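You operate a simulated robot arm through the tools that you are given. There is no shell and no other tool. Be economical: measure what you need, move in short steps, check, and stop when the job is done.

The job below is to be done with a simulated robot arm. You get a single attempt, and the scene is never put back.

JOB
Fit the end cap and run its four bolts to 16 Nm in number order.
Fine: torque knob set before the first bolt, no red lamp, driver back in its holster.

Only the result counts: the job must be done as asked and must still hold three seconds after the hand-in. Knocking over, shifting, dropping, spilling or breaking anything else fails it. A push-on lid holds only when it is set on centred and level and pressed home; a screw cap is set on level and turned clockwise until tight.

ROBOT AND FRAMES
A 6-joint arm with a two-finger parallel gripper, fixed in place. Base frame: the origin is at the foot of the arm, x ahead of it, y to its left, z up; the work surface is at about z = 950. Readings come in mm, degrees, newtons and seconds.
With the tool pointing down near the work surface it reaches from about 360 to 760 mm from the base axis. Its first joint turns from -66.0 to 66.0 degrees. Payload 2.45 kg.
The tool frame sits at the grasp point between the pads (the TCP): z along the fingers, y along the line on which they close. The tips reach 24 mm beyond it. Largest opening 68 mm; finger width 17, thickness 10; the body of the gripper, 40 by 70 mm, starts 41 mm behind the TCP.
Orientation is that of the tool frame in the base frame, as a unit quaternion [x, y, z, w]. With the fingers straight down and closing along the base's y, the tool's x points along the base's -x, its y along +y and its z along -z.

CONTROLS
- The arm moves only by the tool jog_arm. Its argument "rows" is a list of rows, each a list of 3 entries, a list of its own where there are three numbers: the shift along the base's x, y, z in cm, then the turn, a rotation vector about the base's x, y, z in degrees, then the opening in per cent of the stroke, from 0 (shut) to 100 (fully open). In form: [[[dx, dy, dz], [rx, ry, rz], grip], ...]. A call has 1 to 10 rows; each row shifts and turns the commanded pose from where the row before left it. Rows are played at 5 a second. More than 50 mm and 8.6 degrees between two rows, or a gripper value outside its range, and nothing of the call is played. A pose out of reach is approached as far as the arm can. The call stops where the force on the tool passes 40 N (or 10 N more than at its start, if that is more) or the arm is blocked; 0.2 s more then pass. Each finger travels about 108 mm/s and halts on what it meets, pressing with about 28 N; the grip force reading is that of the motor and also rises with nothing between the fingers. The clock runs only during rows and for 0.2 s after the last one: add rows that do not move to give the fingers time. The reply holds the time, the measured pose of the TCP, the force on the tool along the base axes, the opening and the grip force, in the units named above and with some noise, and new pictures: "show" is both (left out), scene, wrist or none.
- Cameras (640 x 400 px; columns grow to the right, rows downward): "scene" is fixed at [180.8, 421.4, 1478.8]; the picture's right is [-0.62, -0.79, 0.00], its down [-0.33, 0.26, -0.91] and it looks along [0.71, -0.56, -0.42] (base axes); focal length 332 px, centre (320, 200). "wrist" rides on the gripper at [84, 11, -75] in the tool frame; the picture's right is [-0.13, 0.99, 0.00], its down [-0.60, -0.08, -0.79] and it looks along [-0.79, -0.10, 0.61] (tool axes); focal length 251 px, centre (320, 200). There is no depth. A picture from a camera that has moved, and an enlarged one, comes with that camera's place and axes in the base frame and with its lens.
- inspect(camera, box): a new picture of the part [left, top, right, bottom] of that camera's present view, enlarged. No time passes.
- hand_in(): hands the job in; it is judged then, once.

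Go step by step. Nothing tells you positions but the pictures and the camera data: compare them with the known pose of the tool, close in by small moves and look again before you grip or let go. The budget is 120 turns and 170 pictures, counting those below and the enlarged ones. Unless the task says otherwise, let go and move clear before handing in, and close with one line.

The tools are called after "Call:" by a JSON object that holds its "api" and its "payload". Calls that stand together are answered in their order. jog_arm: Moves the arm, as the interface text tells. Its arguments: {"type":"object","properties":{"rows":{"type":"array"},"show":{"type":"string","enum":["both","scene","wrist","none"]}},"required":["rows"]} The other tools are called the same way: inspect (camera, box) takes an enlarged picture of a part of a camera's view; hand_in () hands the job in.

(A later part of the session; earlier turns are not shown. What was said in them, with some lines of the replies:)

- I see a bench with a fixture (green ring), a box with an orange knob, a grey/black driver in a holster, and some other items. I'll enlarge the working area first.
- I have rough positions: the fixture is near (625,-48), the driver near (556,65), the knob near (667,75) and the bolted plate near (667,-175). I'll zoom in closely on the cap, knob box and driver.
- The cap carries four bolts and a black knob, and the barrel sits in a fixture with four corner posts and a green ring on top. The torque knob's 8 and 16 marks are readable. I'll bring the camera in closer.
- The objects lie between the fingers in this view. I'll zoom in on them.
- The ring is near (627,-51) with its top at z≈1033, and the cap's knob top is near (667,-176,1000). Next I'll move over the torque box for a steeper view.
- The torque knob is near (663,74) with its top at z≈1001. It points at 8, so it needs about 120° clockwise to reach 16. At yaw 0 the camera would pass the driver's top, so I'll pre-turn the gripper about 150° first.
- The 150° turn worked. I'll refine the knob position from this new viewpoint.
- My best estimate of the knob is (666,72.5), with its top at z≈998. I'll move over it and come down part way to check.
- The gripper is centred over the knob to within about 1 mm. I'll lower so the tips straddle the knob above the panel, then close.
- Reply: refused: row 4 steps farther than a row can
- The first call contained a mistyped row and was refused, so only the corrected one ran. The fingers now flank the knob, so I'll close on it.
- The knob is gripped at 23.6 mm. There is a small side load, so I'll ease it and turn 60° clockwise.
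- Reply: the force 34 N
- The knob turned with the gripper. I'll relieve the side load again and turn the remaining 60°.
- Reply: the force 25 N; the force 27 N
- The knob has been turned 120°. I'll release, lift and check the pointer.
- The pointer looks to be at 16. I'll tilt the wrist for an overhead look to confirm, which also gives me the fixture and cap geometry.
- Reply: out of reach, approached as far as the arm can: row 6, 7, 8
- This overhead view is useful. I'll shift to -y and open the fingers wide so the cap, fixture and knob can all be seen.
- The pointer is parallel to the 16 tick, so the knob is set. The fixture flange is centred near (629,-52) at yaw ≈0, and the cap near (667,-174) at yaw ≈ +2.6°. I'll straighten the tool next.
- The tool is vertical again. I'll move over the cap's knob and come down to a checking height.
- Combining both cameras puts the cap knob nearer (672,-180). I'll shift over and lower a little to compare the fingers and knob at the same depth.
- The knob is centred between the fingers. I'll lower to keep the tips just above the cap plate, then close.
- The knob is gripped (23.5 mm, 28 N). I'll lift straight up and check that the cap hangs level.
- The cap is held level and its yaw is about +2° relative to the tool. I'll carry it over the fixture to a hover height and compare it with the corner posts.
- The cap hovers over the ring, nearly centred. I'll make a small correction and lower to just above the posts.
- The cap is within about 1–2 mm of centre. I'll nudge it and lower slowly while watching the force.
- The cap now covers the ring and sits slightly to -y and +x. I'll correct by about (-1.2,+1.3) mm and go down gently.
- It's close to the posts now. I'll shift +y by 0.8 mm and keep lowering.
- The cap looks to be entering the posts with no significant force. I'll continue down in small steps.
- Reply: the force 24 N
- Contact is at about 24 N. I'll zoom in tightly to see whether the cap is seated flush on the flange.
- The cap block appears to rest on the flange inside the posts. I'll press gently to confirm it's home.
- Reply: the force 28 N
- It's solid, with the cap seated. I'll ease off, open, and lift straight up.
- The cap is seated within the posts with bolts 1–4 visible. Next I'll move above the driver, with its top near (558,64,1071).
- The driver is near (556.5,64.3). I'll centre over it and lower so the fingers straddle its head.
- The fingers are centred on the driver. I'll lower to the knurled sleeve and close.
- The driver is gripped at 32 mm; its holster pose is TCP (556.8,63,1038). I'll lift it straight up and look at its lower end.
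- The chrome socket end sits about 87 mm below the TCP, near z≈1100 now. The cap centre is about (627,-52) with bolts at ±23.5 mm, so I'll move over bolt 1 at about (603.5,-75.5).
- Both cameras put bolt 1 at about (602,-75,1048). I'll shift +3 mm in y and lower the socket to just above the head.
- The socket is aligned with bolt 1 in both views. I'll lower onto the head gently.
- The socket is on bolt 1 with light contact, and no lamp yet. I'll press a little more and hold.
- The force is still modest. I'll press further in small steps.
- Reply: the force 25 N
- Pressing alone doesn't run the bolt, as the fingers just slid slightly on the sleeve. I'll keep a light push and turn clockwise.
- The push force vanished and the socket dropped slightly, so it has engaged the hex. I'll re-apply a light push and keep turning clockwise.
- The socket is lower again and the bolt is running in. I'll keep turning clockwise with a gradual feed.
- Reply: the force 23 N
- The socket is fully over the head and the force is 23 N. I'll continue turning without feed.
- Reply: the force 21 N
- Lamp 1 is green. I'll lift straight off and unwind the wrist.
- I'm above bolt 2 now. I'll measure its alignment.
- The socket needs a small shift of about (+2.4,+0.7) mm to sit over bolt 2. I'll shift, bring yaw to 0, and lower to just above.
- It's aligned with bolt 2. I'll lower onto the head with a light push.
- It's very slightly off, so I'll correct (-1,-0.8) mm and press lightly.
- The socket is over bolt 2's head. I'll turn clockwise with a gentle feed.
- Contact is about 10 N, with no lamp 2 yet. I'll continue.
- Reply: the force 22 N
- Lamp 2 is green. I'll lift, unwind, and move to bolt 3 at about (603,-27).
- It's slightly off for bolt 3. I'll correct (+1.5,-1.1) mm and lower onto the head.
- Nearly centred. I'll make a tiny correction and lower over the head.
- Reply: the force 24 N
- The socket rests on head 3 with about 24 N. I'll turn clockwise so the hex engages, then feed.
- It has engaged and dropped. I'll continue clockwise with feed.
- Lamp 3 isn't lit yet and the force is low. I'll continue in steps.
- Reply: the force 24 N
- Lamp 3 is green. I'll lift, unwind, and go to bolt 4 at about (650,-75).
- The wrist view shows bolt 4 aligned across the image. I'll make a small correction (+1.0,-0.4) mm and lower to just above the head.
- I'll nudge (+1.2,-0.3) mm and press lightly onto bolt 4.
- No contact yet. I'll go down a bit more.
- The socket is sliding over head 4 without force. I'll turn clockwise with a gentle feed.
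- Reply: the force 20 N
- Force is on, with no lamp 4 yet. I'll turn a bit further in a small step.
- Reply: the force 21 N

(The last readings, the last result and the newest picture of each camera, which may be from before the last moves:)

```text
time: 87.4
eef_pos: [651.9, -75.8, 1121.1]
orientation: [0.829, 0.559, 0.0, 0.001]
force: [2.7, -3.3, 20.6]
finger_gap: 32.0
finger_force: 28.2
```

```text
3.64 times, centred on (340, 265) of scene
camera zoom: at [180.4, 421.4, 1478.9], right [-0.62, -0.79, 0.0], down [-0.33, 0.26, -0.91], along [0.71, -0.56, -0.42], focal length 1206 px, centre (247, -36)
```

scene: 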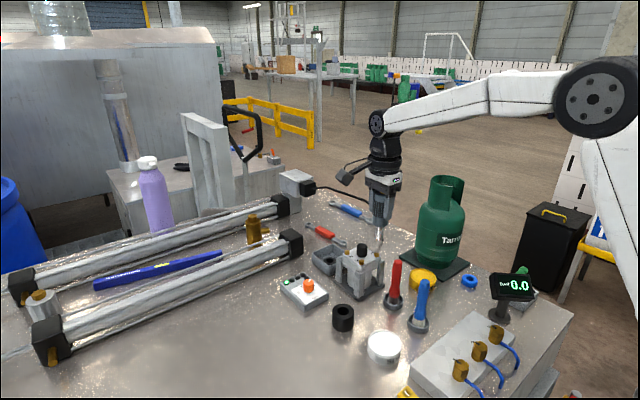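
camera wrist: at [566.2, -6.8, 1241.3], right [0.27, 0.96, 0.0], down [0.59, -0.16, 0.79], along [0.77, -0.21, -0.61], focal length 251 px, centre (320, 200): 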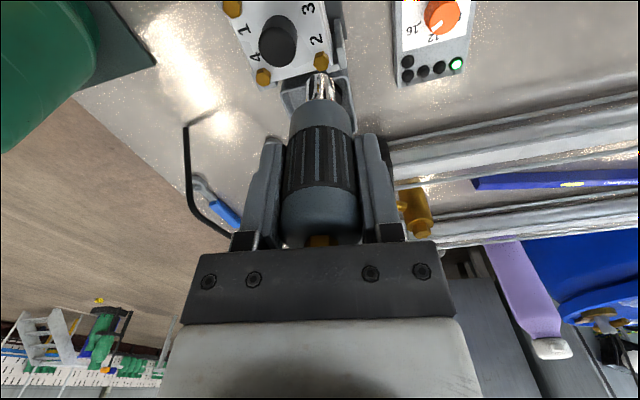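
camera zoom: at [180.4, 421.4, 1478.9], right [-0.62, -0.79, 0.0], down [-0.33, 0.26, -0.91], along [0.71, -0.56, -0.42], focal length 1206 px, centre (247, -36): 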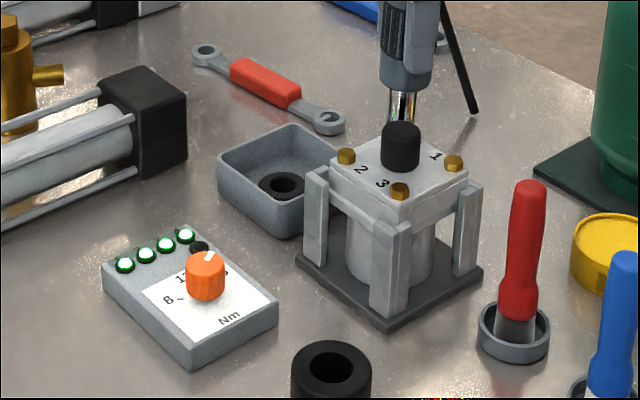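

All four lamps are green and the fifth is dark. I'll lift off, unwind, and head back to the holster at (556.8,63).

Call:
{"api": "jog_arm", "payload": {"rows": [[[0, 0, 0.5], [0, 0, 0], 30], [[0, 0, 1], [0, 0, 0], 30], [[0, 0, 2], [0, 0, 0], 30], [[0, 0, 2.5], [0, 0, 8.5], 30], [[0, 0, 0], [0, 0, 8.5], 30], [[0, 0, 0], [0, 0, 8.5], 30], [[0, 0, 0], [0, 0, 8.5], 30], [[0, 0, 0], [0, 0, 8.5], 30], [[0, 0, 0], [0, 0, 8.5], 30], [[0, 0, 0], [0, 0, 8.5], 30]], "show": "none"}}

Call:
{"api": "jog_arm", "payload": {"rows": [[[-1.58, 2.3, 0], [0, 0, 8.5], 30], [[-1.58, 2.3, 0], [0, 0, 8.5], 30], [[-1.58, 2.3, 0], [0, 0, 8.5], 30], [[-1.58, 2.3, 0], [0, 0, 8.5], 30], [[-1.58, 2.3, 0], [0, 0, 8.5], 30], [[-1.58, 2.35, 0], [0, 0, 8.5], 30], [[0, 0, 0], [0, 0, 1.5], 30], [[0, 0, 0], [0, 0, 0], 30]], "show": "both"}}

Call:
{"api": "inspect", "payload": {"camera": "scene", "box": [290, 170, 400, 340]}}

Call:
{"api": "inspect", "payload": {"camera": "wrist", "box": [240, 0, 400, 120]}}

```text
time: 89.6
eef_pos: [651.7, -74.5, 1178.9]
orientation: [0.44, 0.898, -0.002, 0.002]
force: [0.1, 0.2, -3.3]
finger_gap: 32.2
finger_force: 28.2
```

```text
time: 91.4
eef_pos: [557.2, 62.3, 1181.0]
orientation: [-0.002, 1.0, -0.001, 0.001]
force: [0.0, 0.3, -3.1]
finger_gap: 32.4
finger_force: 27.9
camera wrist: at [472.4, 71.3, 1254.0], right [0.13, 0.99, 0.0], down [0.6, -0.08, 0.79], along [0.79, -0.1, -0.61], focal length 251 px, centre (320, 200)
```

scene: 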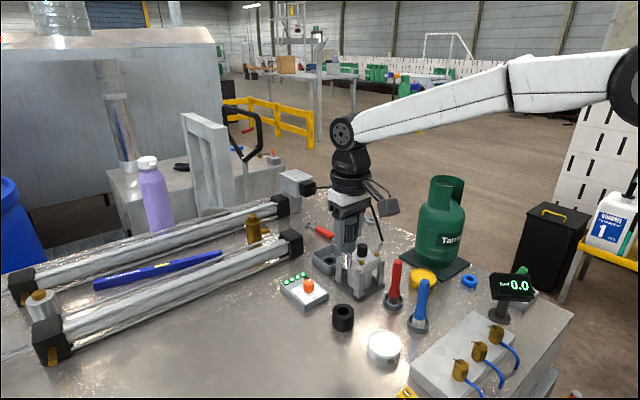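
wrist: 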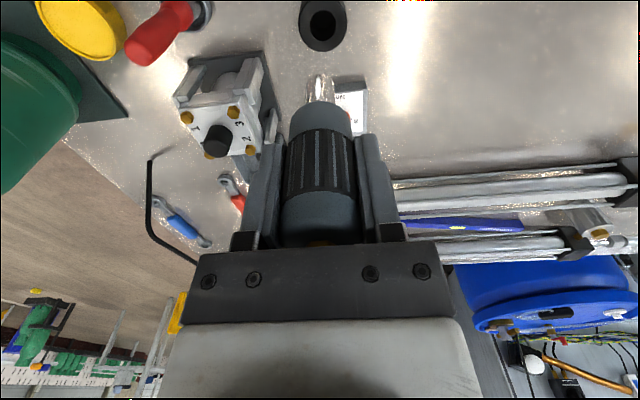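

```text
2.35 times, centred on (345, 255) of scene
camera zoom: at [180.9, 421.4, 1478.8], right [-0.62, -0.79, 0.0], down [-0.33, 0.26, -0.91], along [0.71, -0.56, -0.42], focal length 780 px, centre (261, 71)
```

zoom: 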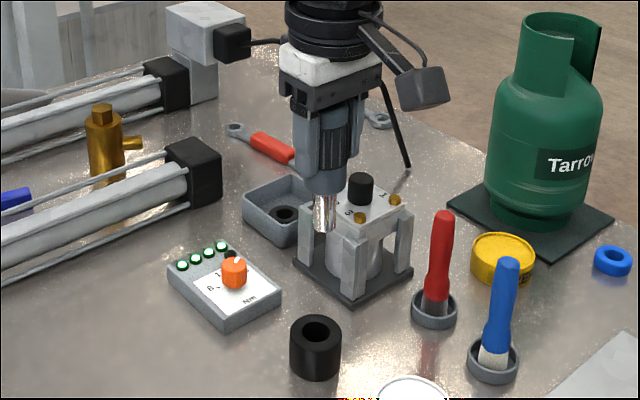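

```text
3.33 times, centred on (320, 60) of wrist
camera zoom: at [472.4, 71.3, 1254.0], right [0.13, 0.99, 0.0], down [0.6, -0.08, 0.79], along [0.79, -0.1, -0.61], focal length 838 px, centre (320, 667)
```

zoom: 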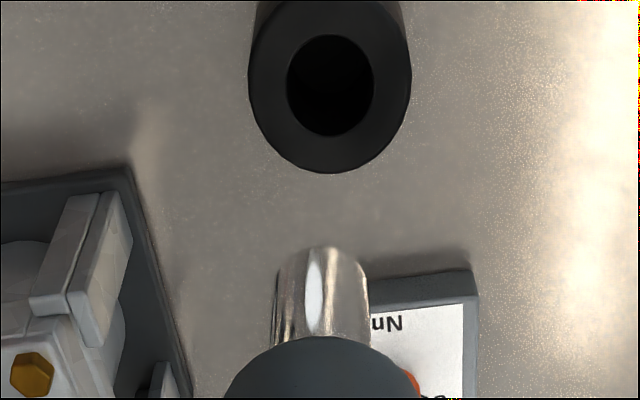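

The holster hole is at about (558,62.5) and the socket is above it. I'll lower to just above and check.

Call:
{"api": "jog_arm", "payload": {"rows": [[[0, 0.03, -4], [0, 0, 0], 30], [[0, 0, -4], [0, 0, 0], 30], [[0, 0, -1.8], [0, 0, 0], 30], [[0, 0, 0], [0, 0, 0], 30]], "show": "none"}}

Call:
{"api": "inspect", "payload": {"camera": "scene", "box": [300, 240, 390, 340]}}

Call:
{"api": "inspect", "payload": {"camera": "wrist", "box": [240, 0, 400, 120]}}

```text
time: 92.4
eef_pos: [555.5, 62.8, 1082.3]
orientation: [-0.002, 1.0, 0.0, 0.002]
force: [0.1, -0.7, -3.5]
finger_gap: 32.3
finger_force: 27.8
```

```text
4.00 times, centred on (345, 290) of scene
camera zoom: at [180.9, 421.4, 1478.8], right [-0.62, -0.79, 0.0], down [-0.33, 0.26, -0.91], along [0.71, -0.56, -0.42], focal length 1327 px, centre (220, -160)
```

zoom: 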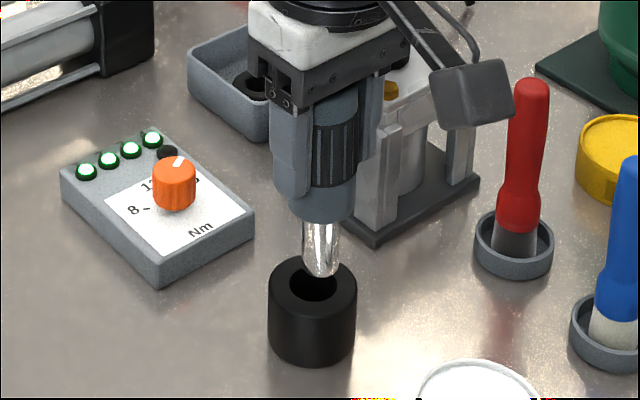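

```text
3.33 times, centred on (320, 60) of wrist
camera zoom: at [471.6, 72.3, 1155.6], right [0.13, 0.99, 0.0], down [0.6, -0.08, 0.79], along [0.79, -0.1, -0.61], focal length 838 px, centre (320, 667)
```

zoom: 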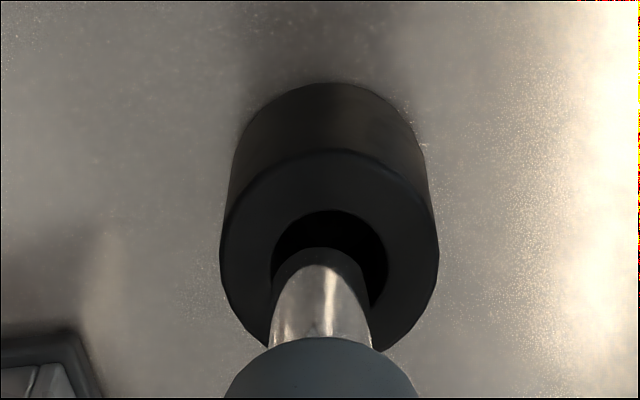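

The socket is a few mm short of the hole centre. I'll shift (+2.5,+1.5) mm and recheck.

Call:
{"api": "jog_arm", "payload": {"rows": [[[0.25, 0.15, 0], [0, 0, 0], 30], [[0, 0, -0.3], [0, 0, 0], 30], [[0, 0, 0], [0, 0, 0], 30]], "show": "none"}}

Call:
{"api": "inspect", "payload": {"camera": "scene", "box": [315, 270, 375, 325]}}

Call:
{"api": "inspect", "payload": {"camera": "wrist", "box": [260, 20, 380, 120]}}

```text
time: 93.2
eef_pos: [561.0, 63.8, 1079.1]
orientation: [-0.001, 1.0, -0.001, 0.001]
force: [-0.4, -0.4, -3.0]
finger_gap: 32.4
finger_force: 27.7
```

```text
7.27 times, centred on (345, 298) of scene
camera zoom: at [180.9, 421.4, 1478.8], right [-0.62, -0.79, 0.0], down [-0.33, 0.26, -0.91], along [0.71, -0.56, -0.42], focal length 2412 px, centre (138, -509)
```

zoom: 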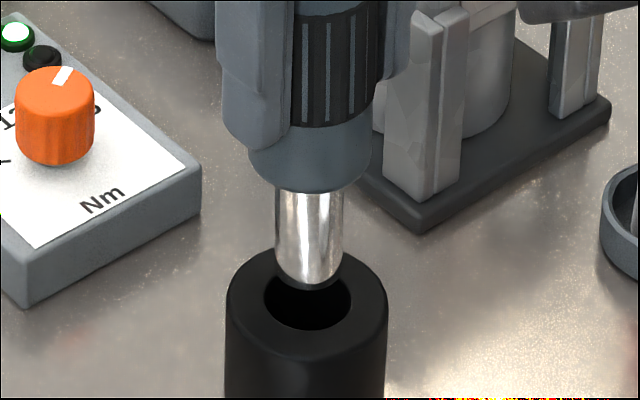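

```text
4.00 times, centred on (320, 70) of wrist
camera zoom: at [474.9, 73.7, 1152.7], right [0.13, 0.99, 0.0], down [0.6, -0.08, 0.79], along [0.79, -0.1, -0.61], focal length 1006 px, centre (320, 720)
```

zoom: 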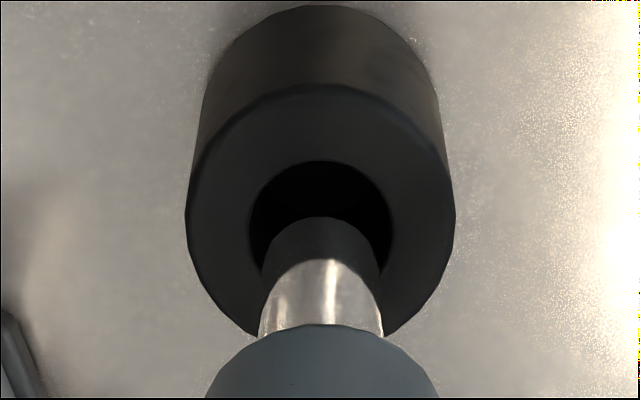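

Both views now show the socket over the hole. I'll lower it into the holster.

Call:
{"api": "jog_arm", "payload": {"rows": [[[0, 0, -0.8], [0, 0, 0], 30], [[0, 0, -0.8], [0, 0, 0], 30], [[0, 0, -0.8], [0, 0, 0], 30], [[0, 0, 0], [0, 0, 0], 30]], "show": "none"}}

Call:
{"api": "inspect", "payload": {"camera": "scene", "box": [300, 240, 390, 340]}}

```text
time: 94.2
eef_pos: [558.6, 65.0, 1055.2]
orientation: [-0.001, 1.0, -0.001, 0.002]
force: [-0.7, 0.7, -3.0]
finger_gap: 32.3
finger_force: 28.3
```

```text
4.00 times, centred on (345, 290) of scene
camera zoom: at [180.9, 421.4, 1478.8], right [-0.62, -0.79, 0.0], down [-0.33, 0.26, -0.91], along [0.71, -0.56, -0.42], focal length 1327 px, centre (220, -160)
```

zoom: 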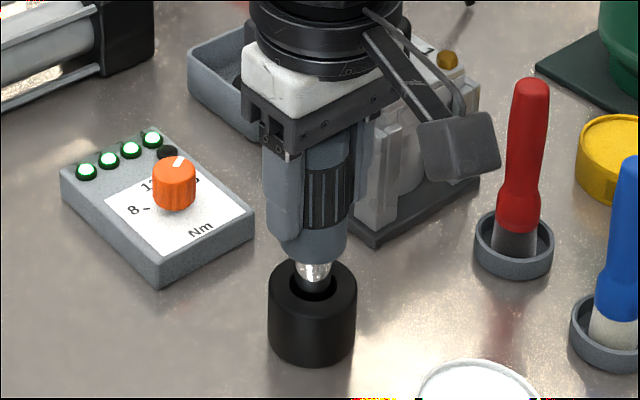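

The socket is inside the hole with no force. I'll continue down gently until it bottoms.

Call:
{"api": "jog_arm", "payload": {"rows": [[[0, 0, -0.6], [0, 0, 0], 30], [[0, 0, -0.6], [0, 0, 0], 30], [[0, 0, -0.5], [0, 0, 0], 30], [[0, 0, -0.3], [0, 0, 0], 30], [[0, 0, 0], [0, 0, 0], 30]], "show": "none"}}

Call:
{"api": "inspect", "payload": {"camera": "scene", "box": [300, 240, 390, 340]}}

```text
time: 95.4
eef_pos: [560.1, 64.6, 1036.4]
orientation: [-0.002, 1.0, -0.001, 0.002]
force: [-0.4, -0.8, -3.3]
finger_gap: 32.3
finger_force: 27.3
```

```text
4.00 times, centred on (345, 290) of scene
camera zoom: at [180.9, 421.4, 1478.8], right [-0.62, -0.79, 0.0], down [-0.33, 0.26, -0.91], along [0.71, -0.56, -0.42], focal length 1327 px, centre (220, -160)
```

zoom: 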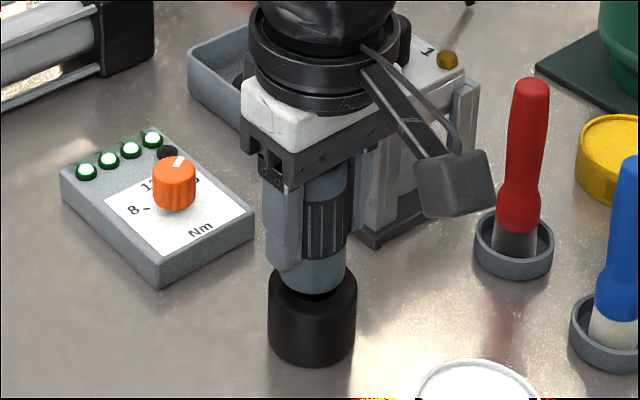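

Call:
{"api": "jog_arm", "payload": {"rows": [[[0, 0, -0.25], [0, 0, 0], 30], [[0, 0, -0.25], [0, 0, 0], 30], [[0, 0, -0.2], [0, 0, 0], 30], [[0, 0, 0], [0, 0, 0], 30]], "show": "none"}}

Call:
{"api": "inspect", "payload": {"camera": "scene", "box": [300, 240, 390, 340]}}

```text
time: 96.4
eef_pos: [560.8, 64.1, 1030.4]
orientation: [-0.001, 1.0, 0.0, 0.005]
force: [2.0, 1.1, 23.9]
finger_gap: 32.3
finger_force: 28.3
```

```text
4.00 times, centred on (345, 290) of scene
camera zoom: at [180.4, 421.4, 1478.9], right [-0.62, -0.79, 0.0], down [-0.33, 0.26, -0.91], along [0.71, -0.56, -0.42], focal length 1327 px, centre (220, -160)
```

zoom: 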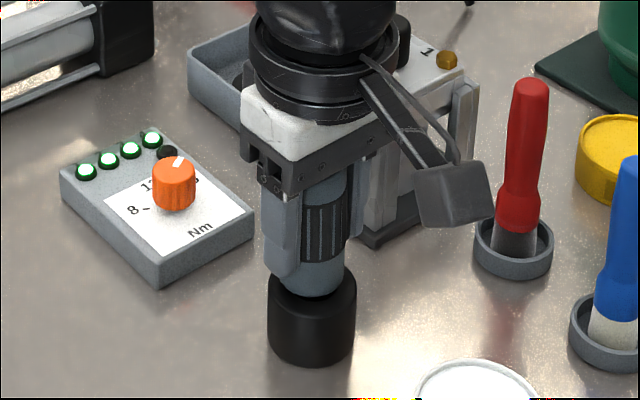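

The driver has bottomed in the holster. I'll ease off, open evenly, and lift away.

Call:
{"api": "jog_arm", "payload": {"rows": [[[0, 0, 0.15], [0, 0, 0], 30], [[0, 0, 0], [0, 0, 0], 55], [[0, 0, 0], [0, 0, 0], 80], [[0, 0, 0], [0, 0, 0], 100], [[0, 0, 0], [0, 0, 0], 100], [[0, 0, 2], [0, 0, 0], 100], [[0, 0, 4], [0, 0, 0], 100], [[0, 0, 5], [0, 0, 0], 100], [[-2, 0, 5], [0, 0, 0], 100], [[0, 0, 0], [0, 0, 0], 100]], "show": "both"}}

Call:
{"api": "inspect", "payload": {"camera": "scene", "box": [270, 220, 410, 340]}}

```text
refused: row 9 steps farther than a row can; nothing moved
```

```text
3.33 times, centred on (340, 280) of scene
camera zoom: at [180.4, 421.4, 1478.9], right [-0.62, -0.79, 0.0], down [-0.33, 0.26, -0.91], along [0.71, -0.56, -0.42], focal length 1106 px, centre (253, -67)
```

zoom: 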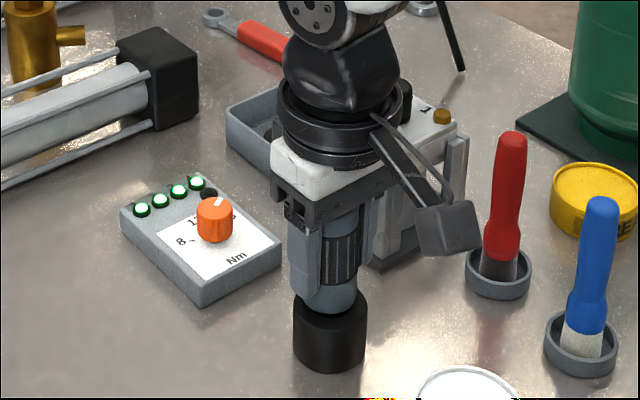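

One row was too long and the whole call was refused, so nothing moved. I'll resend it with a shorter step.

Call:
{"api": "jog_arm", "payload": {"rows": [[[0, 0, 0.15], [0, 0, 0], 30], [[0, 0, 0], [0, 0, 0], 55], [[0, 0, 0], [0, 0, 0], 80], [[0, 0, 0], [0, 0, 0], 100], [[0, 0, 0], [0, 0, 0], 100], [[0, 0, 2], [0, 0, 0], 100], [[0, 0, 4], [0, 0, 0], 100], [[0, 0, 4.5], [0, 0, 0], 100], [[0, 0, 4.5], [0, 0, 0], 100], [[0, 0, 0], [0, 0, 0], 100]], "show": "both"}}

Call:
{"api": "inspect", "payload": {"camera": "scene", "box": [270, 220, 410, 340]}}

Call:
{"api": "inspect", "payload": {"camera": "wrist", "box": [130, 0, 400, 180]}}

```text
time: 98.6
eef_pos: [560.6, 66.1, 1177.8]
orientation: [-0.002, 1.0, -0.001, 0.001]
force: [0.2, -1.1, 0.8]
finger_gap: 67.8
finger_force: 0.1
camera wrist: at [474.8, 74.5, 1253.1], right [0.13, 0.99, 0.0], down [0.6, -0.08, 0.79], along [0.79, -0.1, -0.61], focal length 251 px, centre (320, 200)
```

scene: 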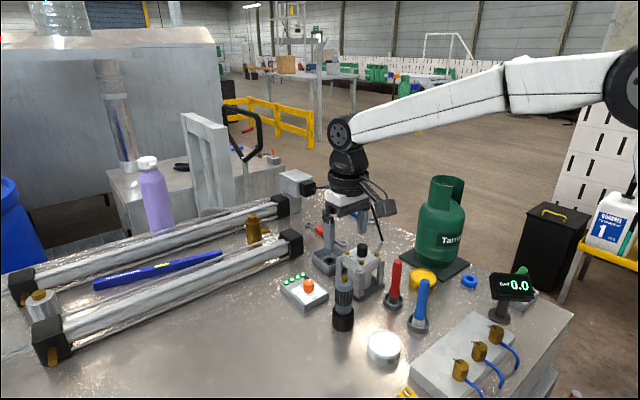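
wrist: 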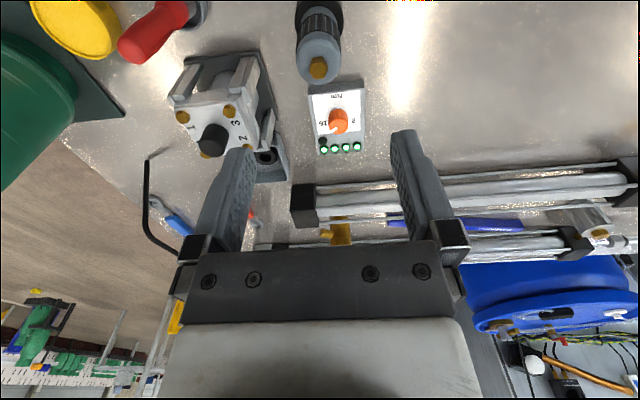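

```text
3.33 times, centred on (340, 280) of scene
camera zoom: at [180.8, 421.4, 1478.8], right [-0.62, -0.79, 0.0], down [-0.33, 0.26, -0.91], along [0.71, -0.56, -0.42], focal length 1106 px, centre (253, -67)
```

zoom: 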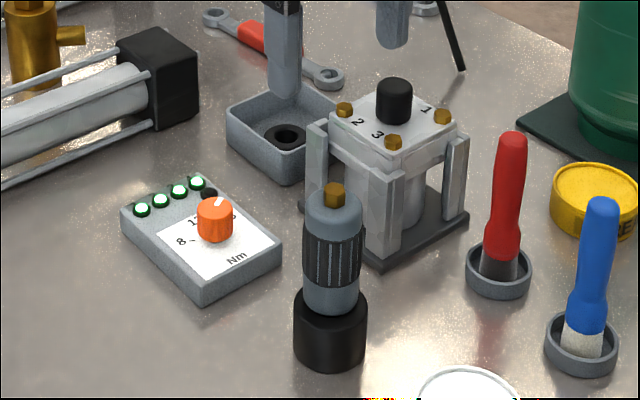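

```text
2.22 times, centred on (265, 90) of wrist
camera zoom: at [474.8, 74.5, 1253.1], right [0.13, 0.99, 0.0], down [0.6, -0.08, 0.79], along [0.79, -0.1, -0.61], focal length 559 px, centre (442, 444)
```

zoom: 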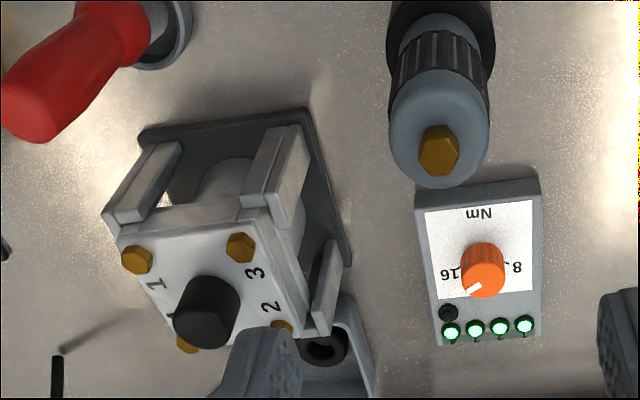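

The cap is seated, all four lamps are green with no red, the driver stands in its holster, and the arm is clear. I'm handing in.

Call:
{"api": "hand_in", "payload": {}}

```text
The job is handed in.
```

The job is handed in: the end cap is fitted and bolts 1–4 were run in number order, with the torque knob set to 16 before the first. All four lamps are green with no red, and the driver is back in its holster.
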